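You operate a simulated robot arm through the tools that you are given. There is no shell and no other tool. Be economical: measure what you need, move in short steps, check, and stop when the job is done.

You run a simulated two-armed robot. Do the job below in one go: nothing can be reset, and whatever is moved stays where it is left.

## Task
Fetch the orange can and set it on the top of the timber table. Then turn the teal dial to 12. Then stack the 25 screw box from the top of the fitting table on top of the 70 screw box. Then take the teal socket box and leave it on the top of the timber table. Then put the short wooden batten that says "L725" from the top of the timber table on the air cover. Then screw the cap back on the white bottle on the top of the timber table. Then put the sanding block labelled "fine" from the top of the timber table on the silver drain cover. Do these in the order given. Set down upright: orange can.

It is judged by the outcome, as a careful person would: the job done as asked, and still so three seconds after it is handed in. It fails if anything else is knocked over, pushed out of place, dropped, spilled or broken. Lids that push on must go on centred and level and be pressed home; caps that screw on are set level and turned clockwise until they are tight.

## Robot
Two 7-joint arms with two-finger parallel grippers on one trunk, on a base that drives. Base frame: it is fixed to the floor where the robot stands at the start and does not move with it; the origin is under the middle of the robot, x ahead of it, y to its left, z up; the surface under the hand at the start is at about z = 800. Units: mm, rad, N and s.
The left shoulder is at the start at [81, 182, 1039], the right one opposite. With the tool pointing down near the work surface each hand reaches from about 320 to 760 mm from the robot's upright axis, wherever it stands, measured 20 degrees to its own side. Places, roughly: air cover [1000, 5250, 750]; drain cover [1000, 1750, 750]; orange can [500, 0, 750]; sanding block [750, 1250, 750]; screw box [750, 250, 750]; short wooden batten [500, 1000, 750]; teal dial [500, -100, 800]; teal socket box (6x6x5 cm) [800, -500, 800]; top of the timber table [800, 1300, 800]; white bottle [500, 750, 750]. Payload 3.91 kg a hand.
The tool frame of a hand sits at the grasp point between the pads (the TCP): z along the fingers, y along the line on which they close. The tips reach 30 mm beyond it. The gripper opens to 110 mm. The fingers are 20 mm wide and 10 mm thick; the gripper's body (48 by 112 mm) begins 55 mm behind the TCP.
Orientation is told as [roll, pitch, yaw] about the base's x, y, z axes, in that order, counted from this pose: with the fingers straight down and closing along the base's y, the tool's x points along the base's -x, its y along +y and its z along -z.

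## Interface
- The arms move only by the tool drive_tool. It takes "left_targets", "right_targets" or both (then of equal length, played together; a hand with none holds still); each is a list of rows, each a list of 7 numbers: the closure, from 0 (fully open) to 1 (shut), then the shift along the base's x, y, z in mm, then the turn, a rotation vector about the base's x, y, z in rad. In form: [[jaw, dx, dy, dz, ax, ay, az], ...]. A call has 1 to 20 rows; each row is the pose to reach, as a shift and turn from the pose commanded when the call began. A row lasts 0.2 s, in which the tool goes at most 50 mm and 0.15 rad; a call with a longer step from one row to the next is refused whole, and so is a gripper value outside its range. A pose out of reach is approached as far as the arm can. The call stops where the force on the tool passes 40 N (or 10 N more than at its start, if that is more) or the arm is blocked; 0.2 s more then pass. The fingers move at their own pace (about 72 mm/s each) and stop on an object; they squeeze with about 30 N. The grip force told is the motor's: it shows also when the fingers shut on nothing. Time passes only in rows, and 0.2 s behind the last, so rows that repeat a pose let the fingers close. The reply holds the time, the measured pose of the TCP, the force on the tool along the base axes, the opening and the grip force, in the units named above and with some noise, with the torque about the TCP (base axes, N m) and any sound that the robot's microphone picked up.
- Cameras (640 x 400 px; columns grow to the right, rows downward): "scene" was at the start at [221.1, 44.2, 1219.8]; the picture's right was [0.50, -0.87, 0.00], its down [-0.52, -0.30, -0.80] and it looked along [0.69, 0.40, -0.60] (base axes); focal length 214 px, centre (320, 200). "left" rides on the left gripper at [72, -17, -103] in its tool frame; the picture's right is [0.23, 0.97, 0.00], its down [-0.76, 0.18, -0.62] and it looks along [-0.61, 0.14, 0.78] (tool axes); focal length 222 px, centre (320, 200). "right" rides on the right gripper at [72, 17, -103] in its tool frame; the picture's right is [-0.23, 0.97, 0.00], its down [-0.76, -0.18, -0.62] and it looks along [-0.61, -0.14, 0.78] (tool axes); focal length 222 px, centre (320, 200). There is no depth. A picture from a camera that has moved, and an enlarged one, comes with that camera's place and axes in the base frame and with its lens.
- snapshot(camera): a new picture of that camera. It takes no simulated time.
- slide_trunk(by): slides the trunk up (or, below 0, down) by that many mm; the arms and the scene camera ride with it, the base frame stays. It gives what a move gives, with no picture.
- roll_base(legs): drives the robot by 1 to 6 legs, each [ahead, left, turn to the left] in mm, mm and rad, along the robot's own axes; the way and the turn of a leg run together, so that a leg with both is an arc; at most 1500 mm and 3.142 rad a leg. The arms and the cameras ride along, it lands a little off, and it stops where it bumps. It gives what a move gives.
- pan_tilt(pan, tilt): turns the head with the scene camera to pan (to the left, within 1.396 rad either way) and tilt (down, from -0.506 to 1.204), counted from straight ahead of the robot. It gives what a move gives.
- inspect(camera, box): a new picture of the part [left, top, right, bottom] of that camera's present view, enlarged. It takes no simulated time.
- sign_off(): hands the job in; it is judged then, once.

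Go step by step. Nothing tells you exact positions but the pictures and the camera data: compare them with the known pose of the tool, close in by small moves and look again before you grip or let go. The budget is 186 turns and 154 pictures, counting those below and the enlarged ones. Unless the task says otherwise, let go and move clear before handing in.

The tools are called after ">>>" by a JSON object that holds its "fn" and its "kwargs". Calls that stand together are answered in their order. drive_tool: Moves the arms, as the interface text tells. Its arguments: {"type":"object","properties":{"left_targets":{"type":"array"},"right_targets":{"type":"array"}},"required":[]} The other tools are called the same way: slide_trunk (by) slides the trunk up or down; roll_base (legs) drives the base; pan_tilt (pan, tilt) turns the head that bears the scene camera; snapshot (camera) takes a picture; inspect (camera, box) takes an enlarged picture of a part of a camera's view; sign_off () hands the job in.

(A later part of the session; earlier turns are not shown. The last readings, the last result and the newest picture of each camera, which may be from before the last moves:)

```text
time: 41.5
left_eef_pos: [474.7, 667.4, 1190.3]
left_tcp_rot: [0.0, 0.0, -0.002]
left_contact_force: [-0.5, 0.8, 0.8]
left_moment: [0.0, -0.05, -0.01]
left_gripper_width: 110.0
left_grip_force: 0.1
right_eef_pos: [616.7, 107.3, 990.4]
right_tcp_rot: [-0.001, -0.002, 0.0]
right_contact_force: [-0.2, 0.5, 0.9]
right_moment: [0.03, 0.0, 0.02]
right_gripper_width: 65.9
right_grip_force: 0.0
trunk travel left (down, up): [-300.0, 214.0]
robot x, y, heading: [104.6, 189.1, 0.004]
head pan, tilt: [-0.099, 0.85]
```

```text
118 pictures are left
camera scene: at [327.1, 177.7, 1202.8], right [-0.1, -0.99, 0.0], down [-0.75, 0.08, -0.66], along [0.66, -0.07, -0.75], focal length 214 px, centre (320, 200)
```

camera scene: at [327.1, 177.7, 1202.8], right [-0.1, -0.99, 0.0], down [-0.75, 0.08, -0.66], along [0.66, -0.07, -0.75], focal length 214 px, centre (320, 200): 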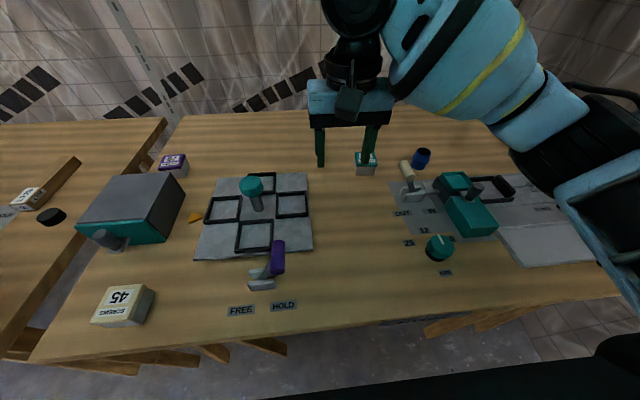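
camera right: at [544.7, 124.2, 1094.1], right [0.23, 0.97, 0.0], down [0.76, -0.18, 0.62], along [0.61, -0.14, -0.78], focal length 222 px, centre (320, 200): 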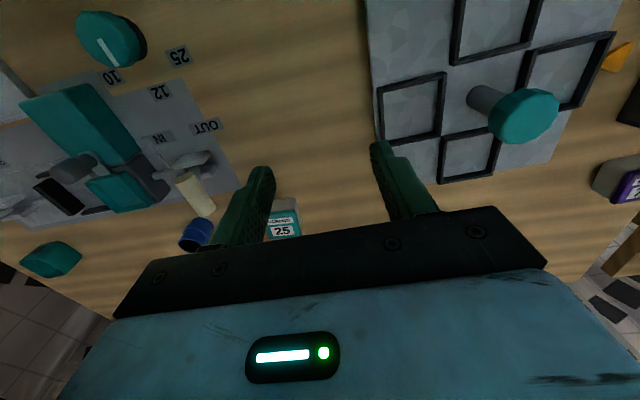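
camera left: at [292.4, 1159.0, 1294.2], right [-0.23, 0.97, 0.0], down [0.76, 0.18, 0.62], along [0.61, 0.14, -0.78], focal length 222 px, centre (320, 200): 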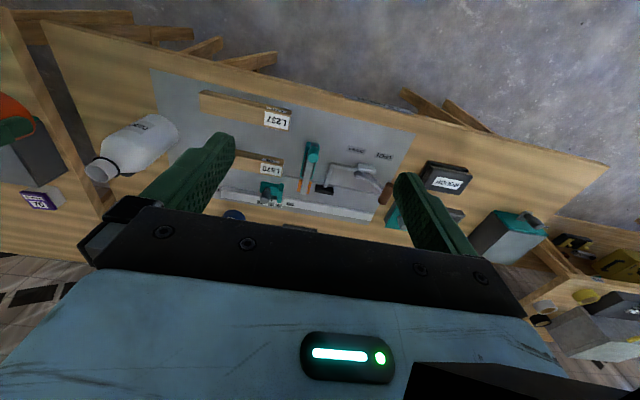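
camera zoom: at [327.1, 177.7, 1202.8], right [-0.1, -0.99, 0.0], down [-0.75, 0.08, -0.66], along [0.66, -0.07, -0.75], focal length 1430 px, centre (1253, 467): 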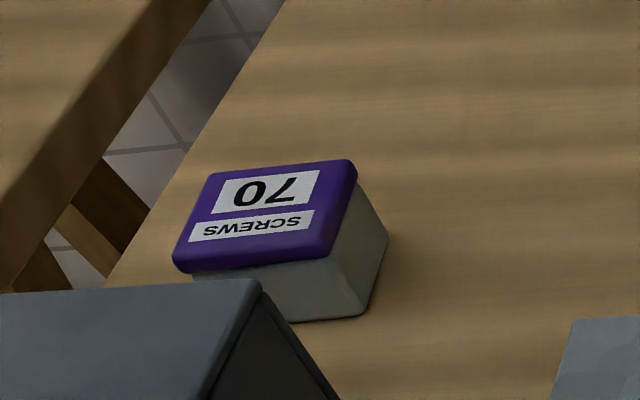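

Steps were too long; same move with shorter rows.

>>> {"fn": "drive_tool", "kwargs": {"right_targets": [[0.27, 34, -21, -8, 0, 0, 0], [0.27, 68, -42, -20, 0, 0, 0], [0.27, 102, -62, -35, 0, 0, -0.03], [0.27, 136, -83, -52, 0, 0, -0.08], [0.27, 171, -104, -70, 0, 0, -0.13], [0.27, 171, -104, -70, 0, 0, -0.13]]}}

>>> {"fn": "snapshot", "kwargs": {"camera": "right"}}

>>> {"fn": "inspect", "kwargs": {"camera": "scene", "box": [310, 100, 430, 190]}}

```text
time: 42.9
left_eef_pos: [472.8, 667.0, 1189.4]
left_tcp_rot: [0.0, 0.0, -0.003]
left_contact_force: [-0.9, 0.8, 0.0]
left_moment: [-0.03, -0.03, 0.01]
left_gripper_width: 109.9
left_grip_force: 0.1
right_eef_pos: [788.5, 2.4, 920.7]
right_tcp_rot: [0.0, 0.0, -0.134]
right_contact_force: [-0.1, -0.6, 0.8]
right_moment: [0.02, -0.01, 0.0]
right_gripper_width: 80.4
right_grip_force: 0.0
trunk travel left (down, up): [-300.0, 214.0]
robot x, y, heading: [105.6, 186.3, -0.006]
head pan, tilt: [-0.099, 0.85]
```

```text
117 pictures are left
camera right: at [718.9, 29.2, 1024.2], right [0.35, 0.94, 0.0], down [0.73, -0.28, 0.62], along [0.58, -0.22, -0.78], focal length 222 px, centre (320, 200)
```

right: 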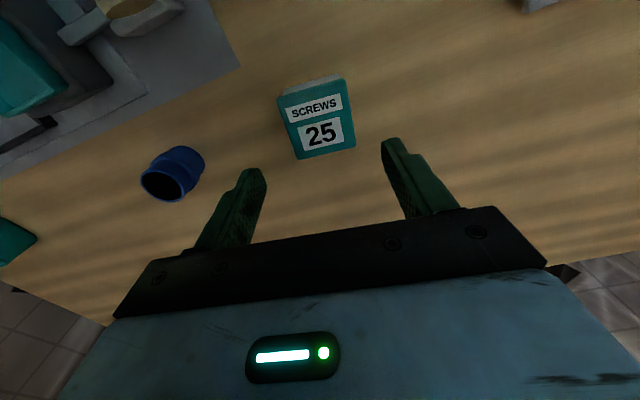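

```text
4.44 times, centred on (370, 145) of scene
camera zoom: at [326.8, 177.5, 1202.9], right [-0.1, -0.99, 0.0], down [-0.75, 0.08, -0.66], along [0.66, -0.07, -0.75], focal length 953 px, centre (98, 444)
```

zoom: 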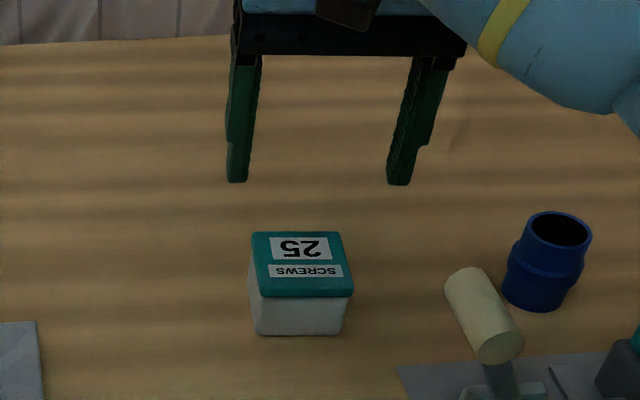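

Yaw matches. Small correction (-3,+2), then down and grip.

>>> {"fn": "drive_tool", "kwargs": {"right_targets": [[0.27, -3, 2, -30, 0, 0, 0], [0.27, -3, 2, -60, 0, 0, 0], [0.27, -3, 2, -83, 0, 0, 0], [0.27, -3, 2, -83, 0, 0, 0], [1, -3, 2, -83, 0, 0, 0], [1, -3, 2, -83, 0, 0, 0], [1, -3, 2, -83, 0, 0, 0]]}}

>>> {"fn": "inspect", "kwargs": {"camera": "scene", "box": [310, 100, 430, 190]}}

```text
time: 44.5
left_eef_pos: [474.1, 667.8, 1188.8]
left_tcp_rot: [0.001, -0.001, -0.001]
left_contact_force: [0.4, -0.2, -0.2]
left_moment: [0.02, 0.0, 0.0]
left_gripper_width: 110.0
left_grip_force: 0.1
right_eef_pos: [784.7, 5.3, 837.5]
right_tcp_rot: [0.001, 0.0, -0.133]
right_contact_force: [-0.9, -1.1, 0.3]
right_moment: [0.01, -0.02, -0.01]
right_gripper_width: 56.3
right_grip_force: 29.6
trunk travel left (down, up): [-300.0, 214.0]
robot x, y, heading: [103.4, 182.6, -0.005]
head pan, tilt: [-0.099, 0.85]
```

```text
4.44 times, centred on (370, 145) of scene
camera zoom: at [327.1, 177.6, 1202.9], right [-0.1, -0.99, 0.0], down [-0.75, 0.08, -0.66], along [0.66, -0.07, -0.75], focal length 953 px, centre (98, 444)
```

zoom: 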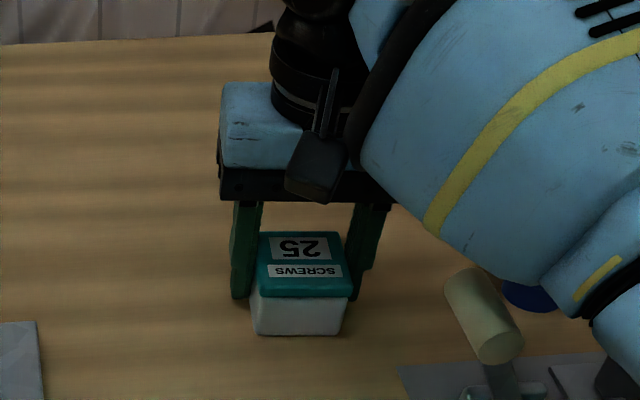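

Gripped (56 mm). Lift, then drive left to the 70 box.

>>> {"fn": "drive_tool", "kwargs": {"right_targets": [[1, 0, 0, 20, 0, 0, 0], [1, 0, 0, 60, 0, 0, 0], [1, 0, 0, 105, 0, 0, 0], [1, -10, 0, 150, 0, 0, 0], [1, -20, 0, 170, 0, 0, 0], [1, -20, 0, 170, 0, 0, 0]]}}

>>> {"fn": "roll_base", "kwargs": {"legs": [[0, 520, 0], [25, 0, 0]]}}

>>> {"fn": "snapshot", "kwargs": {"camera": "right"}}

>>> {"fn": "snapshot", "kwargs": {"camera": "scene"}}

```text
time: 45.9
left_eef_pos: [473.4, 668.2, 1188.6]
left_tcp_rot: [0.001, 0.0, -0.002]
left_contact_force: [-0.7, -0.2, 0.3]
left_moment: [0.0, 0.02, 0.01]
left_gripper_width: 109.9
left_grip_force: 0.1
right_eef_pos: [765.1, 4.0, 1007.9]
right_tcp_rot: [-0.001, 0.001, -0.133]
right_contact_force: [0.0, 1.0, -2.4]
right_moment: [0.02, 0.01, -0.01]
right_gripper_width: 56.4
right_grip_force: 30.1
trunk travel left (down, up): [-300.0, 214.0]
robot x, y, heading: [105.3, 184.7, -0.003]
head pan, tilt: [-0.099, 0.85]
```

```text
time: 51.4
left_eef_pos: [497.9, 1189.3, 1188.5]
left_tcp_rot: [0.0, -0.001, -0.001]
left_contact_force: [0.0, -0.3, -1.1]
left_moment: [-0.04, 0.04, -0.03]
left_gripper_width: 109.8
left_grip_force: 0.1
right_eef_pos: [789.6, 525.5, 1006.8]
right_tcp_rot: [0.0, 0.0, -0.131]
right_contact_force: [0.6, 0.4, -1.2]
right_moment: [0.02, -0.01, 0.05]
right_gripper_width: 55.7
right_grip_force: 30.0
trunk travel left (down, up): [-300.0, 214.0]
robot x, y, heading: [130.7, 708.1, -0.0]
head pan, tilt: [-0.099, 0.85]
```

```text
114 pictures are left
camera right: at [720.4, 552.5, 1110.6], right [0.35, 0.94, 0.0], down [0.73, -0.27, 0.62], along [0.58, -0.22, -0.78], focal length 222 px, centre (320, 200)
```

right: 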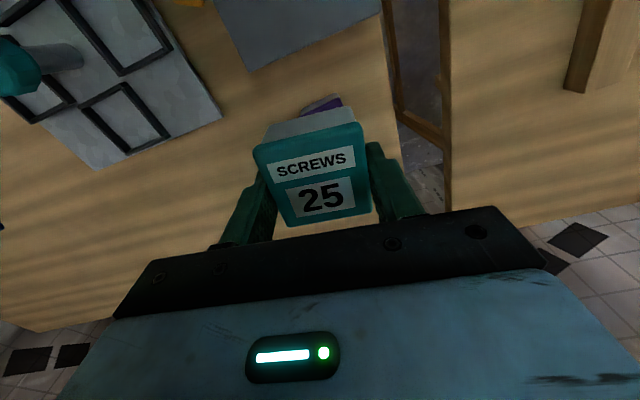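

```text
113 pictures are left
camera scene: at [352.7, 698.6, 1202.8], right [-0.1, -1.0, 0.0], down [-0.75, 0.07, -0.66], along [0.66, -0.07, -0.75], focal length 214 px, centre (320, 200)
```

scene: 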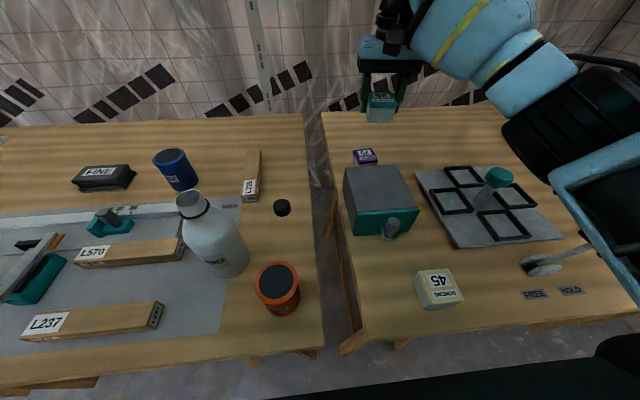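

>>> {"fn": "inspect", "kwargs": {"camera": "scene", "box": [325, 130, 405, 190]}}

```text
6.67 times, centred on (365, 160) of scene
camera zoom: at [352.7, 698.6, 1202.8], right [-0.1, -1.0, 0.0], down [-0.75, 0.07, -0.66], along [0.66, -0.07, -0.75], focal length 1430 px, centre (20, 467)
```

zoom: 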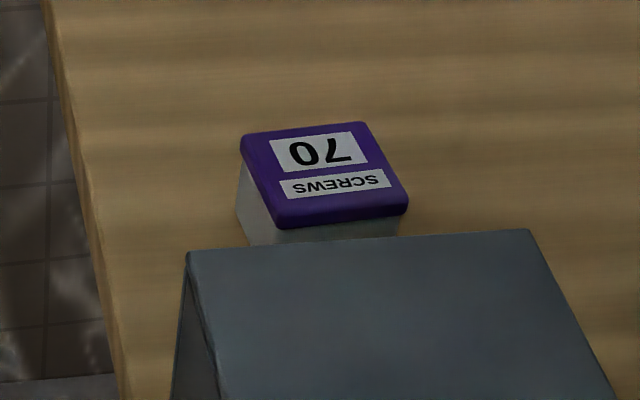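

The 70 box centre ≈ (826,525), yaw ≈ +0.075. I move above it and lower to 20 mm short.

>>> {"fn": "drive_tool", "kwargs": {"right_targets": [[1, 18, 0, 0, 0, 0, 0.1], [1, 36, -0.5, 0, 0, 0, 0.205], [1, 36.5, -0.5, -40, 0, 0, 0.205], [1, 36.5, -0.5, -80, 0, 0, 0.205], [1, 36.5, -0.5, -112, 0, 0, 0.205], [1, 36.5, -0.5, -112, 0, 0, 0.205]]}}

>>> {"fn": "snapshot", "kwargs": {"camera": "right"}}

>>> {"fn": "inspect", "kwargs": {"camera": "scene", "box": [305, 115, 425, 205]}}

```text
time: 52.8
left_eef_pos: [497.8, 1189.2, 1190.3]
left_tcp_rot: [0.001, 0.0, -0.001]
left_contact_force: [-0.1, 0.4, -0.4]
left_moment: [-0.01, 0.0, 0.0]
left_gripper_width: 110.2
left_grip_force: 0.0
right_eef_pos: [825.7, 526.7, 895.6]
right_tcp_rot: [0.001, -0.001, 0.075]
right_contact_force: [-0.1, 0.8, -1.8]
right_moment: [0.01, -0.01, -0.03]
right_gripper_width: 55.7
right_grip_force: 29.7
trunk travel left (down, up): [-300.0, 214.0]
robot x, y, heading: [127.2, 706.7, 0.0]
head pan, tilt: [-0.099, 0.85]
```

```text
111 pictures are left
camera right: at [753.0, 537.1, 998.9], right [0.15, 0.99, 0.0], down [0.77, -0.12, 0.62], along [0.62, -0.1, -0.78], focal length 222 px, centre (320, 200)
```

right: 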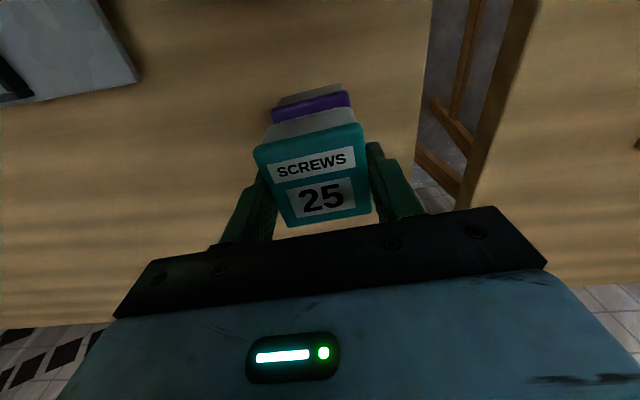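

```text
4.44 times, centred on (365, 160) of scene
camera zoom: at [352.2, 698.7, 1202.9], right [-0.1, -1.0, 0.0], down [-0.75, 0.07, -0.66], along [0.66, -0.07, -0.75], focal length 953 px, centre (120, 378)
```

zoom: 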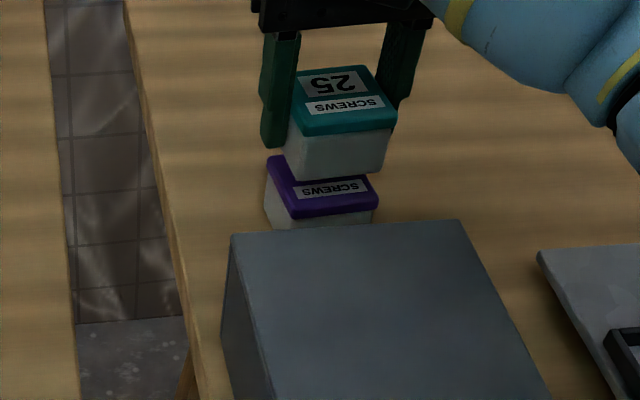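

Aligned to within 2 mm. Lowering to contact.

>>> {"fn": "drive_tool", "kwargs": {"right_targets": [[1, 1, -1.5, -12, 0, 0, 0], [1, 1, -1.5, -18, 0, 0, 0], [1, 1, -1.5, -20.5, 0, 0, 0], [1, 1, -1.5, -21.5, 0, 0, 0], [1, 1, -1.5, -21.5, 0, 0, 0]]}}

```text
time: 54.0
left_eef_pos: [496.2, 1188.0, 1189.9]
left_tcp_rot: [0.003, -0.004, 0.0]
left_contact_force: [0.6, 0.0, -0.6]
left_moment: [-0.01, -0.01, 0.03]
left_gripper_width: 109.8
left_grip_force: 0.0
right_eef_pos: [827.6, 525.1, 878.2]
right_tcp_rot: [-0.001, -0.007, 0.074]
right_contact_force: [5.1, -5.3, 29.6]
right_moment: [-0.05, -0.08, -0.02]
right_gripper_width: 55.6
right_grip_force: 29.9
trunk travel left (down, up): [-300.0, 214.0]
robot x, y, heading: [129.4, 709.4, -0.001]
head pan, tilt: [-0.099, 0.85]
```

Contact at z≈878. I ease off the press and release.

>>> {"fn": "drive_tool", "kwargs": {"right_targets": [[1, 0, 0, 2, 0, 0, 0], [1, 0, 0, 3.5, 0, 0, 0], [1, 0, 0, 3.5, 0, 0, 0]]}}

>>> {"fn": "inspect", "kwargs": {"camera": "scene", "box": [325, 120, 405, 180]}}

```text
time: 54.8
left_eef_pos: [497.2, 1190.1, 1188.8]
left_tcp_rot: [0.001, -0.002, 0.0]
left_contact_force: [0.3, 0.2, 0.4]
left_moment: [0.01, 0.02, -0.03]
left_gripper_width: 109.9
left_grip_force: 0.0
right_eef_pos: [826.9, 525.4, 877.6]
right_tcp_rot: [0.002, -0.002, 0.074]
right_contact_force: [6.3, -2.5, 16.4]
right_moment: [-0.04, -0.58, -0.08]
right_gripper_width: 55.5
right_grip_force: 30.1
trunk travel left (down, up): [-300.0, 214.0]
robot x, y, heading: [131.9, 708.4, 0.0]
head pan, tilt: [-0.099, 0.85]
```

```text
6.67 times, centred on (365, 150) of scene
camera zoom: at [351.3, 698.7, 1203.0], right [-0.1, -1.0, 0.0], down [-0.75, 0.07, -0.66], along [0.66, -0.07, -0.75], focal length 1430 px, centre (20, 533)
```

zoom: 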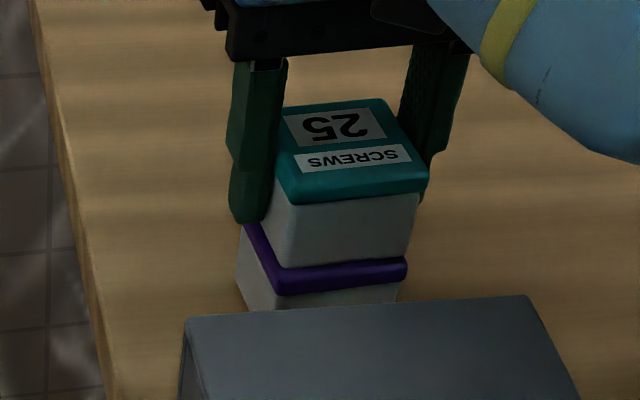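

Sits square on the 70 box. Open and rise.

>>> {"fn": "drive_tool", "kwargs": {"right_targets": [[0.75, 0, 0, 0, 0, 0, 0], [0.4, 0, 0, 0, 0, 0, 0], [0.27, 0, 0, 0, 0, 0, 0], [0.27, 0, 0, 15, 0, 0, 0], [0.27, 0, 0, 50, 0, 0, 0], [0.27, 0, 0, 90, 0, 0, 0], [0.27, -20, 0, 130, 0, 0, 0], [0.27, -60, 0, 150, 0, 0, 0], [0.27, -60, 0, 150, 0, 0, 0]]}}

>>> {"fn": "inspect", "kwargs": {"camera": "scene", "box": [325, 120, 405, 180]}}

>>> {"fn": "snapshot", "kwargs": {"camera": "right"}}

```text
time: 56.8
left_eef_pos: [498.3, 1189.4, 1188.7]
left_tcp_rot: [-0.001, 0.001, 0.0]
left_contact_force: [0.9, 0.0, -0.5]
left_moment: [0.0, 0.04, 0.02]
left_gripper_width: 110.0
left_grip_force: 0.0
right_eef_pos: [767.5, 524.0, 1027.0]
right_tcp_rot: [0.0, -0.001, 0.075]
right_contact_force: [0.2, 1.0, -0.2]
right_moment: [0.02, -0.01, -0.04]
right_gripper_width: 80.4
right_grip_force: 0.0
trunk travel left (down, up): [-300.0, 214.0]
robot x, y, heading: [129.8, 702.1, 0.001]
head pan, tilt: [-0.099, 0.85]
```

```text
6.67 times, centred on (365, 150) of scene
camera zoom: at [352.7, 699.0, 1202.7], right [-0.1, -1.0, 0.0], down [-0.75, 0.07, -0.66], along [0.66, -0.07, -0.75], focal length 1430 px, centre (20, 533)
```

zoom: 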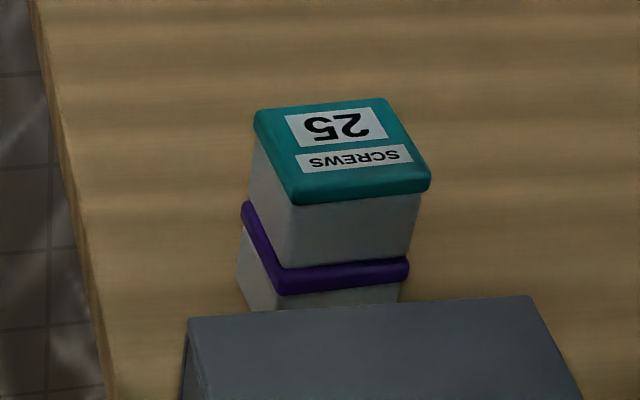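

```text
107 pictures are left
camera right: at [694.4, 535.8, 1130.3], right [0.15, 0.99, 0.0], down [0.77, -0.12, 0.62], along [0.62, -0.1, -0.78], focal length 222 px, centre (320, 200)
```

right: 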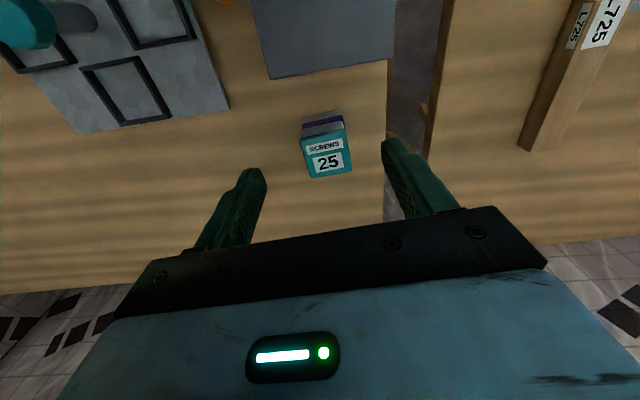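

The stack looks good. Now back right for the teal socket box near (810,-502).

>>> {"fn": "roll_base", "kwargs": {"legs": [[-25, 0, 0], [0, -1010, 0]]}}

>>> {"fn": "pan_tilt", "kwargs": {"pan": -0.2, "tilt": 0.85}}

>>> {"fn": "snapshot", "kwargs": {"camera": "scene"}}

>>> {"fn": "snapshot", "kwargs": {"camera": "right"}}

```text
time: 66.4
left_eef_pos: [474.0, 176.8, 1189.3]
left_tcp_rot: [-0.002, 0.001, 0.007]
left_contact_force: [0.2, 0.0, -0.5]
left_moment: [-0.01, -0.02, 0.01]
left_gripper_width: 110.0
left_grip_force: 0.0
right_eef_pos: [749.3, -487.2, 1026.9]
right_tcp_rot: [0.0, 0.001, 0.082]
right_contact_force: [0.8, 0.1, 0.3]
right_moment: [0.03, 0.01, 0.01]
right_gripper_width: 80.6
right_grip_force: 0.1
trunk travel left (down, up): [-300.0, 214.0]
robot x, y, heading: [108.0, -309.6, 0.007]
head pan, tilt: [-0.099, 0.85]
```

```text
time: 67.1
left_eef_pos: [472.8, 176.9, 1188.8]
left_tcp_rot: [0.0, -0.001, 0.008]
left_contact_force: [0.0, -0.1, 0.1]
left_moment: [0.0, 0.01, 0.04]
left_gripper_width: 110.1
left_grip_force: 0.0
right_eef_pos: [749.1, -486.2, 1027.9]
right_tcp_rot: [0.0, 0.0, 0.084]
right_contact_force: [-0.5, -0.3, -0.1]
right_moment: [-0.03, -0.02, 0.0]
right_gripper_width: 80.3
right_grip_force: 0.2
trunk travel left (down, up): [-300.0, 214.0]
robot x, y, heading: [109.9, -309.5, 0.008]
head pan, tilt: [-0.201, 0.85]
```

```text
106 pictures are left
camera scene: at [330.8, -323.1, 1202.9], right [-0.19, -0.98, 0.0], down [-0.74, 0.14, -0.66], along [0.65, -0.13, -0.75], focal length 214 px, centre (320, 200)
```

scene: 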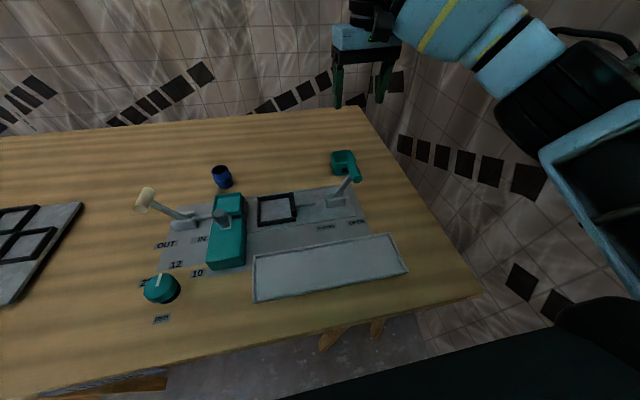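

```text
105 pictures are left
camera right: at [675.2, -475.4, 1130.5], right [0.14, 0.99, 0.0], down [0.77, -0.11, 0.62], along [0.62, -0.09, -0.78], focal length 222 px, centre (320, 200)
```

right: 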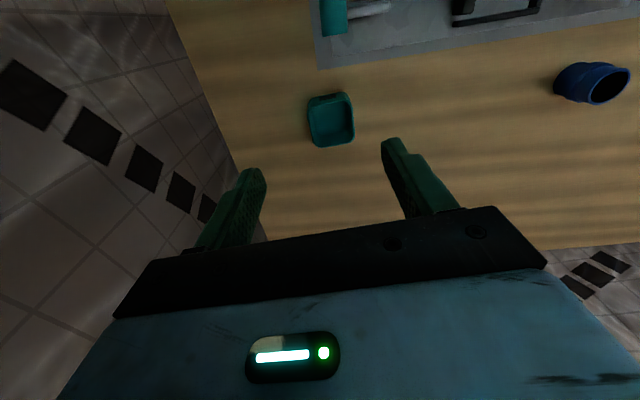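

>>> {"fn": "inspect", "kwargs": {"camera": "right", "box": [280, 70, 380, 160]}}

>>> {"fn": "inspect", "kwargs": {"camera": "scene", "box": [305, 130, 385, 200]}}

```text
4.44 times, centred on (330, 115) of right
camera zoom: at [675.2, -475.4, 1130.5], right [0.14, 0.99, 0.0], down [0.77, -0.11, 0.62], along [0.62, -0.09, -0.78], focal length 987 px, centre (276, 578)
```

zoom: 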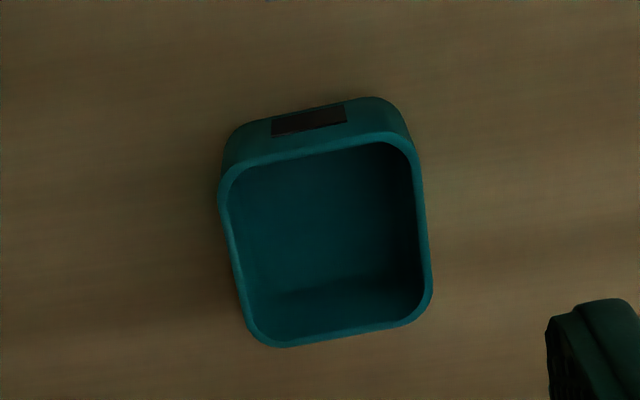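

```text
5.71 times, centred on (345, 165) of scene
camera zoom: at [330.8, -323.1, 1202.9], right [-0.19, -0.98, 0.0], down [-0.74, 0.14, -0.66], along [0.65, -0.13, -0.75], focal length 1226 px, centre (177, 400)
```

zoom: 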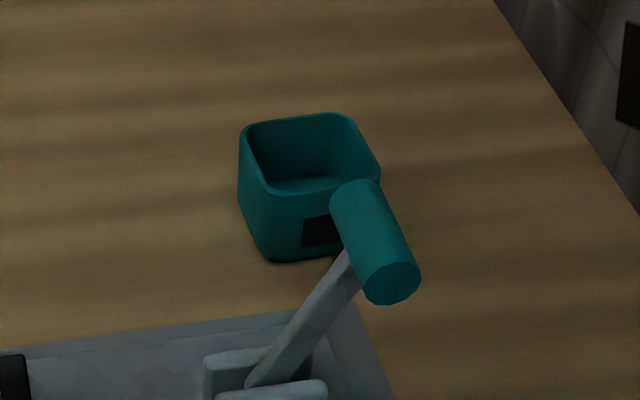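

The socket box is an open bin centred near (780,-475), rim z≈850. Move above and check.

>>> {"fn": "drive_tool", "kwargs": {"right_targets": [[0.2, 16, 6, -30, 0, 0, 0], [0.2, 31, 12, -60, 0, 0, -0.02], [0.2, 31, 12, -100, 0, 0, -0.02], [0.2, 31, 12, -110, 0, 0, -0.02], [0.2, 31, 12, -110, 0, 0, -0.02]]}}

>>> {"fn": "snapshot", "kwargs": {"camera": "right"}}

>>> {"fn": "inspect", "kwargs": {"camera": "scene", "box": [285, 90, 405, 200]}}

```text
time: 68.3
left_eef_pos: [474.7, 175.9, 1189.6]
left_tcp_rot: [-0.002, 0.0, 0.009]
left_contact_force: [-0.7, 0.3, -1.1]
left_moment: [0.0, 0.01, -0.05]
left_gripper_width: 109.8
left_grip_force: 0.2
right_eef_pos: [779.8, -475.2, 916.2]
right_tcp_rot: [0.0, 0.002, 0.064]
right_contact_force: [-1.1, -0.3, 0.4]
right_moment: [0.02, 0.01, 0.03]
right_gripper_width: 88.3
right_grip_force: 0.1
trunk travel left (down, up): [-300.0, 214.0]
robot x, y, heading: [109.5, -310.3, 0.008]
head pan, tilt: [-0.201, 0.85]
```

```text
102 pictures are left
camera right: at [705.9, -462.4, 1019.9], right [0.16, 0.99, 0.0], down [0.77, -0.13, 0.62], along [0.62, -0.1, -0.78], focal length 222 px, centre (320, 200)
```

right: 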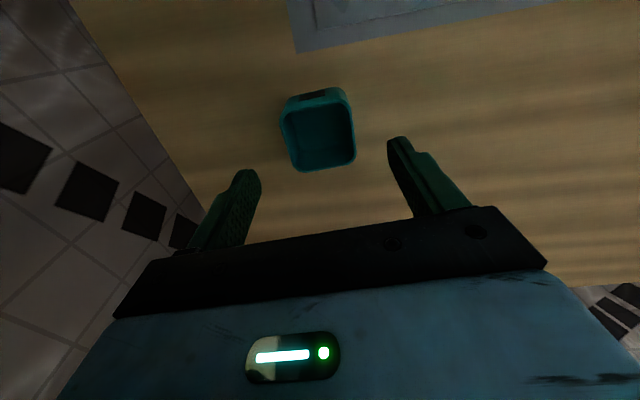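

```text
3.64 times, centred on (345, 145) of scene
camera zoom: at [330.8, -323.3, 1202.9], right [-0.19, -0.98, 0.0], down [-0.74, 0.14, -0.66], along [0.65, -0.13, -0.75], focal length 780 px, centre (229, 400)
```

zoom: 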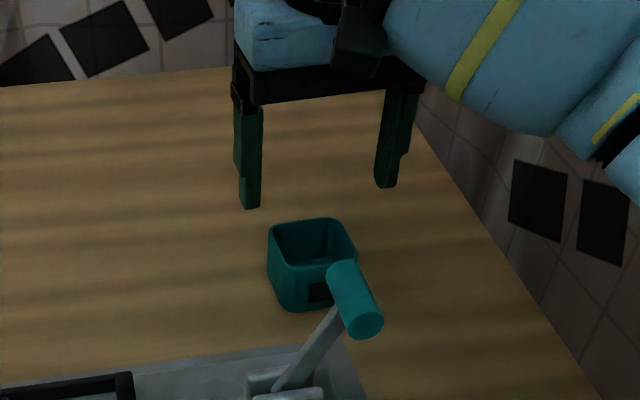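

Centred within a few mm. Down and grip.

>>> {"fn": "drive_tool", "kwargs": {"right_targets": [[0.2, -2, 1, -30, 0, 0, 0], [0.2, -2, 1, -60, 0, 0, 0], [0.2, -2, 1, -80, 0, 0, 0], [0.2, -2, 1, -80, 0, 0, 0], [1, -2, 1, -80, 0, 0, 0], [1, -2, 1, -80, 0, 0, 0], [1, -2, 1, -80, 0, 0, 0]]}}

>>> {"fn": "snapshot", "kwargs": {"camera": "right"}}

```text
time: 69.9
left_eef_pos: [474.0, 176.5, 1189.2]
left_tcp_rot: [0.0, 0.0, 0.01]
left_contact_force: [-0.9, -0.4, -0.2]
left_moment: [0.0, -0.02, -0.01]
left_gripper_width: 109.8
left_grip_force: 0.1
right_eef_pos: [777.4, -473.0, 836.2]
right_tcp_rot: [0.0, 0.0, 0.064]
right_contact_force: [-0.9, -0.6, 0.0]
right_moment: [-0.01, -0.04, -0.01]
right_gripper_width: 57.2
right_grip_force: 30.2
trunk travel left (down, up): [-300.0, 214.0]
robot x, y, heading: [110.1, -314.7, 0.003]
head pan, tilt: [-0.201, 0.85]
```

```text
100 pictures are left
camera right: at [704.4, -461.2, 940.5], right [0.16, 0.99, 0.0], down [0.77, -0.13, 0.62], along [0.62, -0.1, -0.78], focal length 222 px, centre (320, 200)
```

right: 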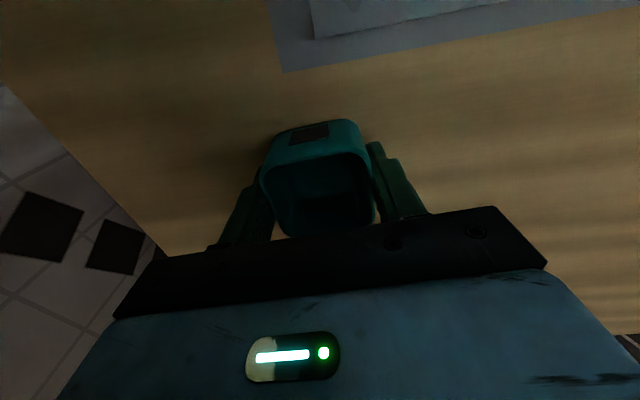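

Gripped (57 mm). Lift, retract, and drive to the timber table.

>>> {"fn": "drive_tool", "kwargs": {"right_targets": [[1, 0, 0, 20, 0, 0, 0], [1, 0, 0, 60, 0, 0, 0], [1, 0, 0, 105, 0, 0, 0], [1, 0, 0, 150, 0, 0, 0], [1, -20, 0, 190, 0, 0, 0], [1, -60, 0, 200, 0, 0, 0], [1, -100, 0, 200, 0, 0, 0], [1, -100, 0, 200, 0, 0, 0]]}}

>>> {"fn": "roll_base", "kwargs": {"legs": [[-100, 0, 0], [0, 1210, 0]]}}

>>> {"fn": "pan_tilt", "kwargs": {"pan": 0, "tilt": 0.8}}

>>> {"fn": "snapshot", "kwargs": {"camera": "scene"}}

>>> {"fn": "snapshot", "kwargs": {"camera": "right"}}

```text
time: 71.7
left_eef_pos: [473.8, 177.4, 1190.2]
left_tcp_rot: [0.001, 0.001, 0.007]
left_contact_force: [-0.4, -0.5, 0.0]
left_moment: [0.03, 0.01, -0.03]
left_gripper_width: 110.0
left_grip_force: 0.1
right_eef_pos: [678.4, -472.4, 1037.6]
right_tcp_rot: [-0.001, -0.001, 0.065]
right_contact_force: [-0.3, -0.4, -0.7]
right_moment: [0.0, 0.01, -0.02]
right_gripper_width: 57.1
right_grip_force: 29.8
trunk travel left (down, up): [-300.0, 214.0]
robot x, y, heading: [110.9, -311.8, 0.003]
head pan, tilt: [-0.201, 0.85]
```

```text
time: 83.3
left_eef_pos: [358.8, 1385.7, 1190.3]
left_tcp_rot: [0.0, 0.001, 0.013]
left_contact_force: [-0.2, 0.2, 0.3]
left_moment: [-0.02, 0.04, -0.01]
left_gripper_width: 110.1
left_grip_force: 0.1
right_eef_pos: [566.6, 738.6, 1038.0]
right_tcp_rot: [0.0, -0.002, 0.066]
right_contact_force: [-0.1, -0.2, 0.0]
right_moment: [0.02, -0.03, -0.02]
right_gripper_width: 57.1
right_grip_force: 29.7
trunk travel left (down, up): [-300.0, 214.0]
robot x, y, heading: [-2.6, 897.7, 0.014]
head pan, tilt: [-0.201, 0.85]
```

```text
time: 84.0
left_eef_pos: [357.7, 1386.6, 1189.4]
left_tcp_rot: [0.0, -0.002, 0.014]
left_contact_force: [0.4, 0.5, 0.1]
left_moment: [0.0, 0.05, 0.0]
left_gripper_width: 110.1
left_grip_force: 0.1
right_eef_pos: [566.2, 738.8, 1037.7]
right_tcp_rot: [0.001, 0.001, 0.065]
right_contact_force: [-0.1, -0.7, -0.4]
right_moment: [0.03, 0.0, 0.0]
right_gripper_width: 57.3
right_grip_force: 30.1
trunk travel left (down, up): [-300.0, 214.0]
robot x, y, heading: [-5.2, 900.2, 0.008]
head pan, tilt: [0.0, 0.799]
```

```text
99 pictures are left
camera scene: at [221.5, 902.1, 1206.9], right [0.01, -1.0, 0.0], down [-0.72, -0.01, -0.7], along [0.7, 0.01, -0.72], focal length 214 px, centre (320, 200)
```

scene: 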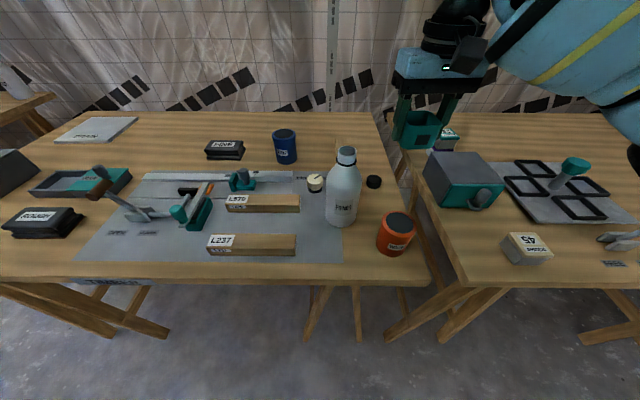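

```text
98 pictures are left
camera right: at [492.9, 749.7, 1141.5], right [0.16, 0.99, 0.0], down [0.77, -0.13, 0.62], along [0.62, -0.1, -0.78], focal length 222 px, centre (320, 200)
```

right: 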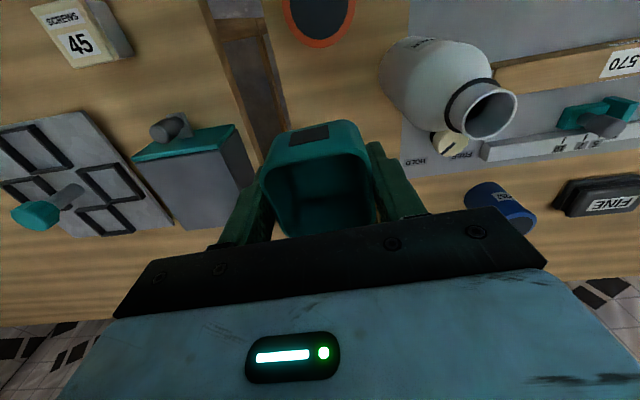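

I see room at about (583,738), between can and cap. Lowering the socket box there.

>>> {"fn": "drive_tool", "kwargs": {"right_targets": [[1, 9, -1, -40, 0, 0, 0], [1, 17, -1, -85, 0, 0, 0], [1, 17, -1, -130, 0, 0, 0], [1, 17, -1, -170, 0, 0, 0], [1, 17, -1, -190, 0, 0, 0], [1, 17, -1, -198, 0, 0, 0], [1, 17, -1, -200, 0, 0, 0], [1, 17, -1, -201.5, 0, 0, 0], [1, 17, -1, -201.5, 0, 0, 0]]}}

>>> {"fn": "snapshot", "kwargs": {"camera": "scene"}}

```text
time: 86.0
left_eef_pos: [359.2, 1386.4, 1188.9]
left_tcp_rot: [0.001, -0.001, 0.013]
left_contact_force: [-1.2, 0.3, 0.2]
left_moment: [0.02, 0.01, 0.0]
left_gripper_width: 110.0
left_grip_force: 0.0
right_eef_pos: [583.3, 736.6, 838.8]
right_tcp_rot: [0.0, -0.001, 0.066]
right_contact_force: [0.1, 0.7, -0.2]
right_moment: [0.0, 0.02, -0.01]
right_gripper_width: 57.2
right_grip_force: 30.3
trunk travel left (down, up): [-300.0, 214.0]
robot x, y, heading: [-5.8, 901.0, 0.01]
head pan, tilt: [0.0, 0.799]
```

```text
97 pictures are left
camera scene: at [221.5, 902.2, 1206.9], right [0.01, -1.0, 0.0], down [-0.72, -0.01, -0.7], along [0.7, 0.01, -0.72], focal length 214 px, centre (320, 200)
```

scene: 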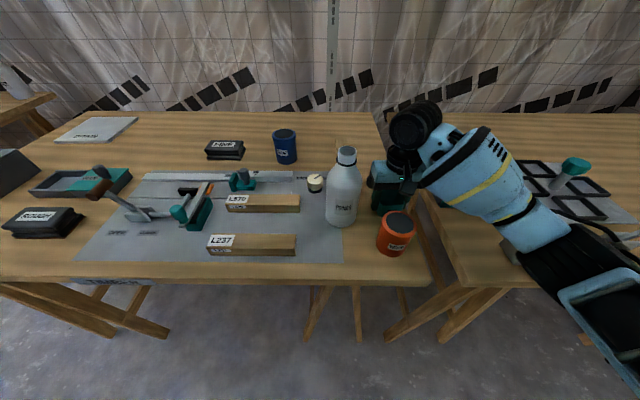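

>>> {"fn": "drive_tool", "kwargs": {"right_targets": [[1, 0, 0, -1, 0, 0, 0], [1, 0, 0, -2, 0, 0, 0], [1, 0, 0, -3, 0, 0, 0], [1, 0, 0, -3, 0, 0, 0]]}}

```text
time: 87.0
left_eef_pos: [356.3, 1385.6, 1191.1]
left_tcp_rot: [0.0, -0.001, 0.012]
left_contact_force: [0.4, -0.1, -0.9]
left_moment: [-0.01, 0.02, 0.0]
left_gripper_width: 110.1
left_grip_force: 0.0
right_eef_pos: [582.7, 736.5, 835.6]
right_tcp_rot: [-0.001, -0.005, 0.067]
right_contact_force: [1.9, -4.4, 24.3]
right_moment: [-0.16, 0.41, 0.03]
right_gripper_width: 57.2
right_grip_force: 29.3
trunk travel left (down, up): [-300.0, 214.0]
robot x, y, heading: [-3.7, 899.7, 0.012]
head pan, tilt: [0.0, 0.799]
```

Seated (24 N up). Release and lift.

>>> {"fn": "drive_tool", "kwargs": {"right_targets": [[1, 0, 0, 1.5, 0, 0, 0], [0.6, 0, 0, 1.5, 0, 0, 0], [0.3, 0, 0, 1.5, 0, 0, 0], [0.3, 0, 0, 1.5, 0, 0, 0], [0.3, 0, 0, 30, 0, 0, 0], [0.3, 0, 0, 75, 0, 0, 0], [0.3, 0, 0, 120, 0, 0, 0], [0.3, 0, 0, 165, 0, 0, 0], [0.3, 0, 0, 200, 0, 0, 0], [0.3, 0, 0, 200, 0, 0, 0]]}}

>>> {"fn": "snapshot", "kwargs": {"camera": "right"}}

>>> {"fn": "inspect", "kwargs": {"camera": "scene", "box": [280, 110, 440, 260]}}

```text
time: 89.2
left_eef_pos: [359.1, 1385.8, 1189.3]
left_tcp_rot: [0.001, 0.0, 0.014]
left_contact_force: [0.7, -0.5, -0.1]
left_moment: [-0.01, -0.01, 0.0]
left_gripper_width: 110.0
left_grip_force: 0.1
right_eef_pos: [582.9, 736.1, 1033.3]
right_tcp_rot: [0.001, 0.001, 0.067]
right_contact_force: [-0.1, -0.4, 0.1]
right_moment: [0.02, 0.03, 0.01]
right_gripper_width: 76.9
right_grip_force: 0.1
trunk travel left (down, up): [-300.0, 214.0]
robot x, y, heading: [-5.9, 895.2, 0.014]
head pan, tilt: [0.0, 0.799]
```

```text
96 pictures are left
camera right: at [509.9, 748.1, 1137.3], right [0.16, 0.99, 0.0], down [0.77, -0.13, 0.62], along [0.61, -0.1, -0.78], focal length 222 px, centre (320, 200)
```

right: 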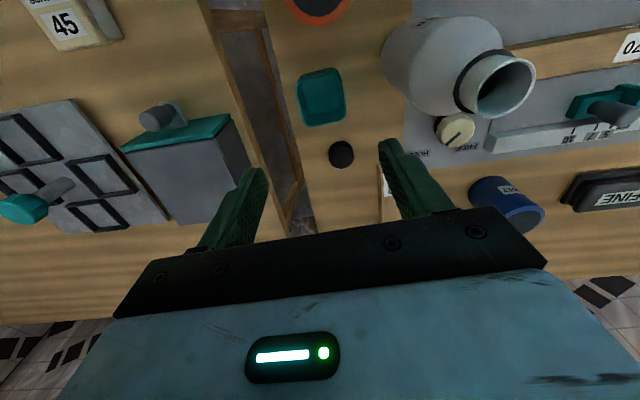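

```text
2.67 times, centred on (360, 185) of scene
camera zoom: at [221.8, 902.0, 1206.8], right [0.01, -1.0, 0.0], down [-0.72, -0.01, -0.7], along [0.7, 0.01, -0.72], focal length 572 px, centre (213, 240)
```

zoom: 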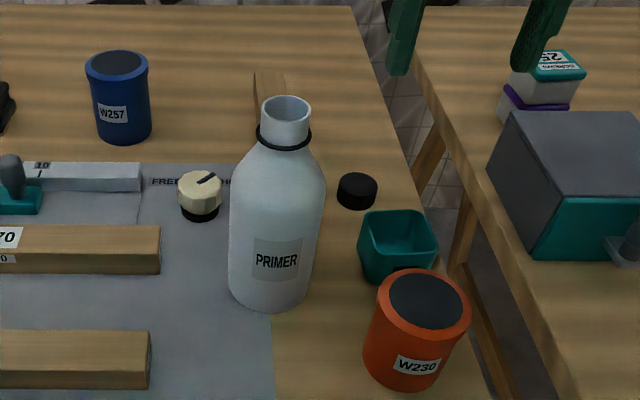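

Socket box placed. Next the L725 batten lying along x at y≈835; I drive up to bring it in the right hand's reach.

>>> {"fn": "roll_base", "kwargs": {"legs": [[105, 0, -0.012], [0, 40, 0]]}}

>>> {"fn": "snapshot", "kwargs": {"camera": "right"}}

>>> {"fn": "snapshot", "kwargs": {"camera": "scene"}}

```text
time: 91.0
left_eef_pos: [470.8, 1422.5, 1189.3]
left_tcp_rot: [0.001, 0.0, 0.0]
left_contact_force: [0.0, 0.6, 0.5]
left_moment: [-0.01, 0.01, 0.01]
left_gripper_width: 110.1
left_grip_force: 0.2
right_eef_pos: [687.2, 769.0, 1032.8]
right_tcp_rot: [0.001, 0.0, 0.054]
right_contact_force: [0.4, -0.1, 0.1]
right_moment: [-0.01, 0.01, 0.04]
right_gripper_width: 77.2
right_grip_force: 0.0
trunk travel left (down, up): [-300.0, 214.0]
robot x, y, heading: [103.1, 940.8, -0.002]
head pan, tilt: [0.0, 0.799]
```

```text
94 pictures are left
camera right: at [613.2, 782.4, 1137.2], right [0.17, 0.98, 0.0], down [0.77, -0.14, 0.62], along [0.61, -0.11, -0.78], focal length 222 px, centre (320, 200)
```

right: 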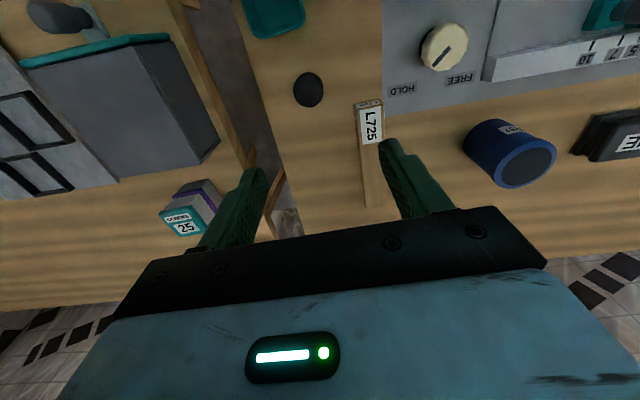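

```text
93 pictures are left
camera scene: at [326.9, 939.9, 1206.9], right [0.0, -1.0, 0.0], down [-0.72, 0.0, -0.7], along [0.7, 0.0, -0.72], focal length 214 px, centre (320, 200)
```

scene: 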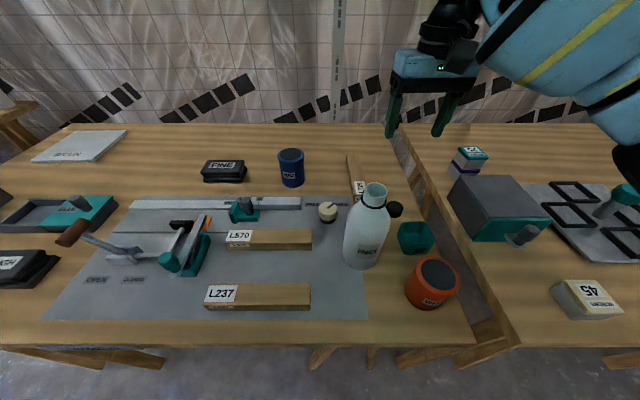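

>>> {"fn": "inspect", "kwargs": {"camera": "right", "box": [310, 80, 430, 210]}}

>>> {"fn": "inspect", "kwargs": {"camera": "scene", "box": [320, 140, 420, 220]}}

```text
3.08 times, centred on (370, 145) of right
camera zoom: at [613.2, 782.4, 1137.2], right [0.17, 0.98, 0.0], down [0.77, -0.14, 0.62], along [0.61, -0.11, -0.78], focal length 684 px, centre (166, 369)
```

zoom: 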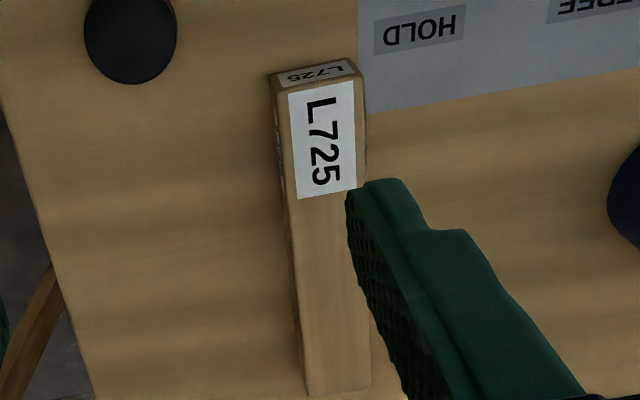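

```text
5.00 times, centred on (370, 180) of scene
camera zoom: at [326.9, 939.9, 1206.9], right [0.0, -1.0, 0.0], down [-0.72, 0.0, -0.7], along [0.7, 0.0, -0.72], focal length 1072 px, centre (70, 300)
```

zoom: 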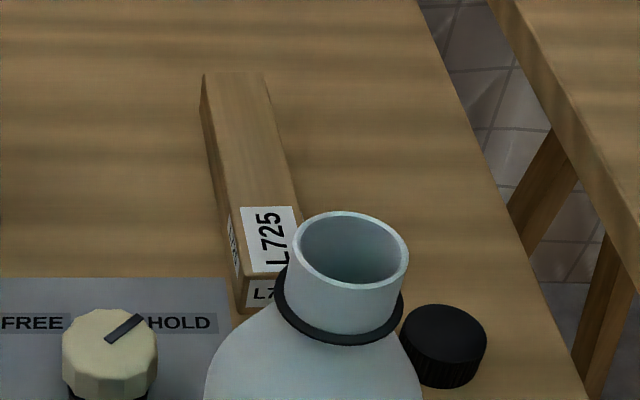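

Batten: centre ≈ (802,836), 185×37×25, nearly parallel to x (yaw 0.023). Moving above it.

>>> {"fn": "drive_tool", "kwargs": {"right_targets": [[0.35, 35, 20, 0, 0, 0, -0.03], [0.35, 75, 43, -10, 0, 0, -0.03], [0.35, 108, 63, -40, 0, 0, -0.03], [0.35, 115, 67, -80, 0, 0, -0.03], [0.35, 115, 67, -120, 0, 0, -0.03], [0.35, 115, 67, -120, 0, 0, -0.03]]}}

>>> {"fn": "snapshot", "kwargs": {"camera": "right"}}

>>> {"fn": "snapshot", "kwargs": {"camera": "scene"}}

```text
time: 92.4
left_eef_pos: [469.3, 1422.0, 1188.7]
left_tcp_rot: [0.0, -0.003, 0.0]
left_contact_force: [0.1, -0.1, -0.6]
left_moment: [0.0, 0.03, 0.0]
left_gripper_width: 109.9
left_grip_force: 0.0
right_eef_pos: [801.8, 835.2, 912.7]
right_tcp_rot: [-0.001, 0.0, 0.026]
right_contact_force: [-0.2, -0.5, -0.8]
right_moment: [-0.01, 0.06, 0.01]
right_gripper_width: 71.5
right_grip_force: 0.1
right hand out of reach, approached as far as the arm can: row 3, 4
trunk travel left (down, up): [-300.0, 214.0]
robot x, y, heading: [101.9, 942.8, -0.004]
head pan, tilt: [0.0, 0.799]
```

```text
90 pictures are left
camera right: at [729.3, 850.3, 1016.0], right [0.2, 0.98, 0.0], down [0.77, -0.16, 0.62], along [0.61, -0.13, -0.78], focal length 222 px, centre (320, 200)
```

right: 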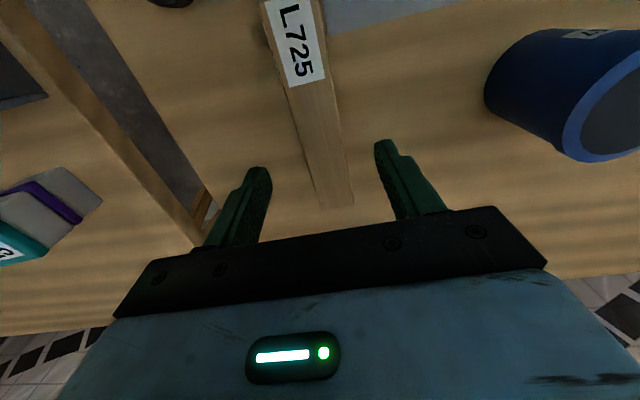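

```text
89 pictures are left
camera scene: at [326.7, 939.0, 1206.9], right [0.0, -1.0, 0.0], down [-0.72, 0.0, -0.7], along [0.7, 0.0, -0.72], focal length 214 px, centre (320, 200)
```

scene: 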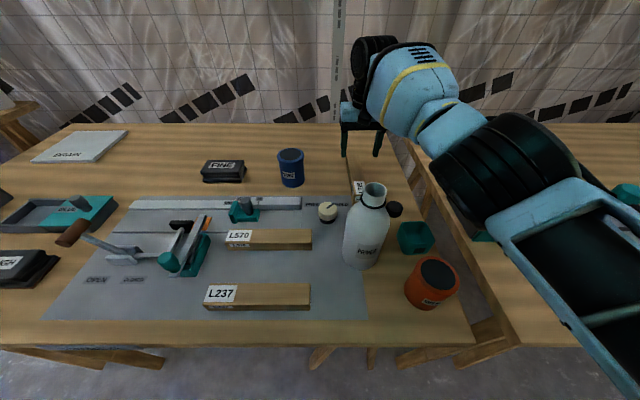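

Batten centred between fingers. Down and grip.

>>> {"fn": "drive_tool", "kwargs": {"right_targets": [[0.35, 0, -0.5, -30, 0, 0, -0.01], [0.35, 0, -0.5, -60, 0, 0, -0.01], [0.35, 0, -0.5, -78, 0, 0, -0.01], [0.35, 0, -0.5, -78, 0, 0, -0.01], [1, 0, -0.5, -78, 0, 0, -0.01], [1, 0, -0.5, -78, 0, 0, -0.01], [1, 0, -0.5, -78, 0, 0, -0.01]]}}

>>> {"fn": "snapshot", "kwargs": {"camera": "right"}}

```text
time: 94.0
left_eef_pos: [470.4, 1421.5, 1190.1]
left_tcp_rot: [0.0, -0.002, 0.0]
left_contact_force: [-1.0, 0.4, -0.8]
left_moment: [0.01, 0.0, 0.0]
left_gripper_width: 110.0
left_grip_force: 0.0
right_eef_pos: [801.7, 835.3, 834.9]
right_tcp_rot: [0.001, 0.002, 0.015]
right_contact_force: [-0.5, 0.2, 0.0]
right_moment: [0.05, -0.01, 0.02]
right_gripper_width: 37.3
right_grip_force: 29.3
trunk travel left (down, up): [-300.0, 214.0]
robot x, y, heading: [101.5, 937.7, -0.0]
head pan, tilt: [0.0, 0.799]
```

```text
88 pictures are left
camera right: at [729.0, 850.8, 938.7], right [0.21, 0.98, 0.0], down [0.76, -0.17, 0.62], along [0.61, -0.13, -0.78], focal length 222 px, centre (320, 200)
```

right: 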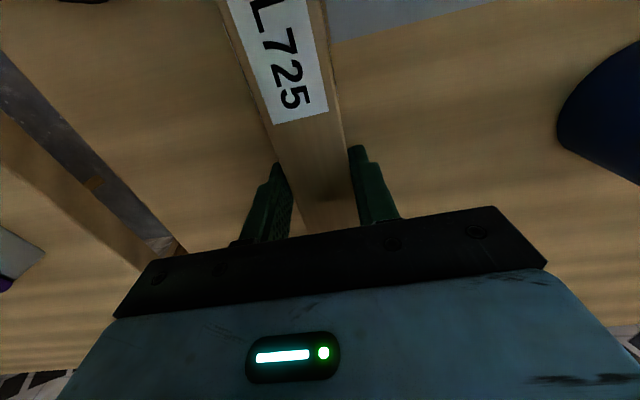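

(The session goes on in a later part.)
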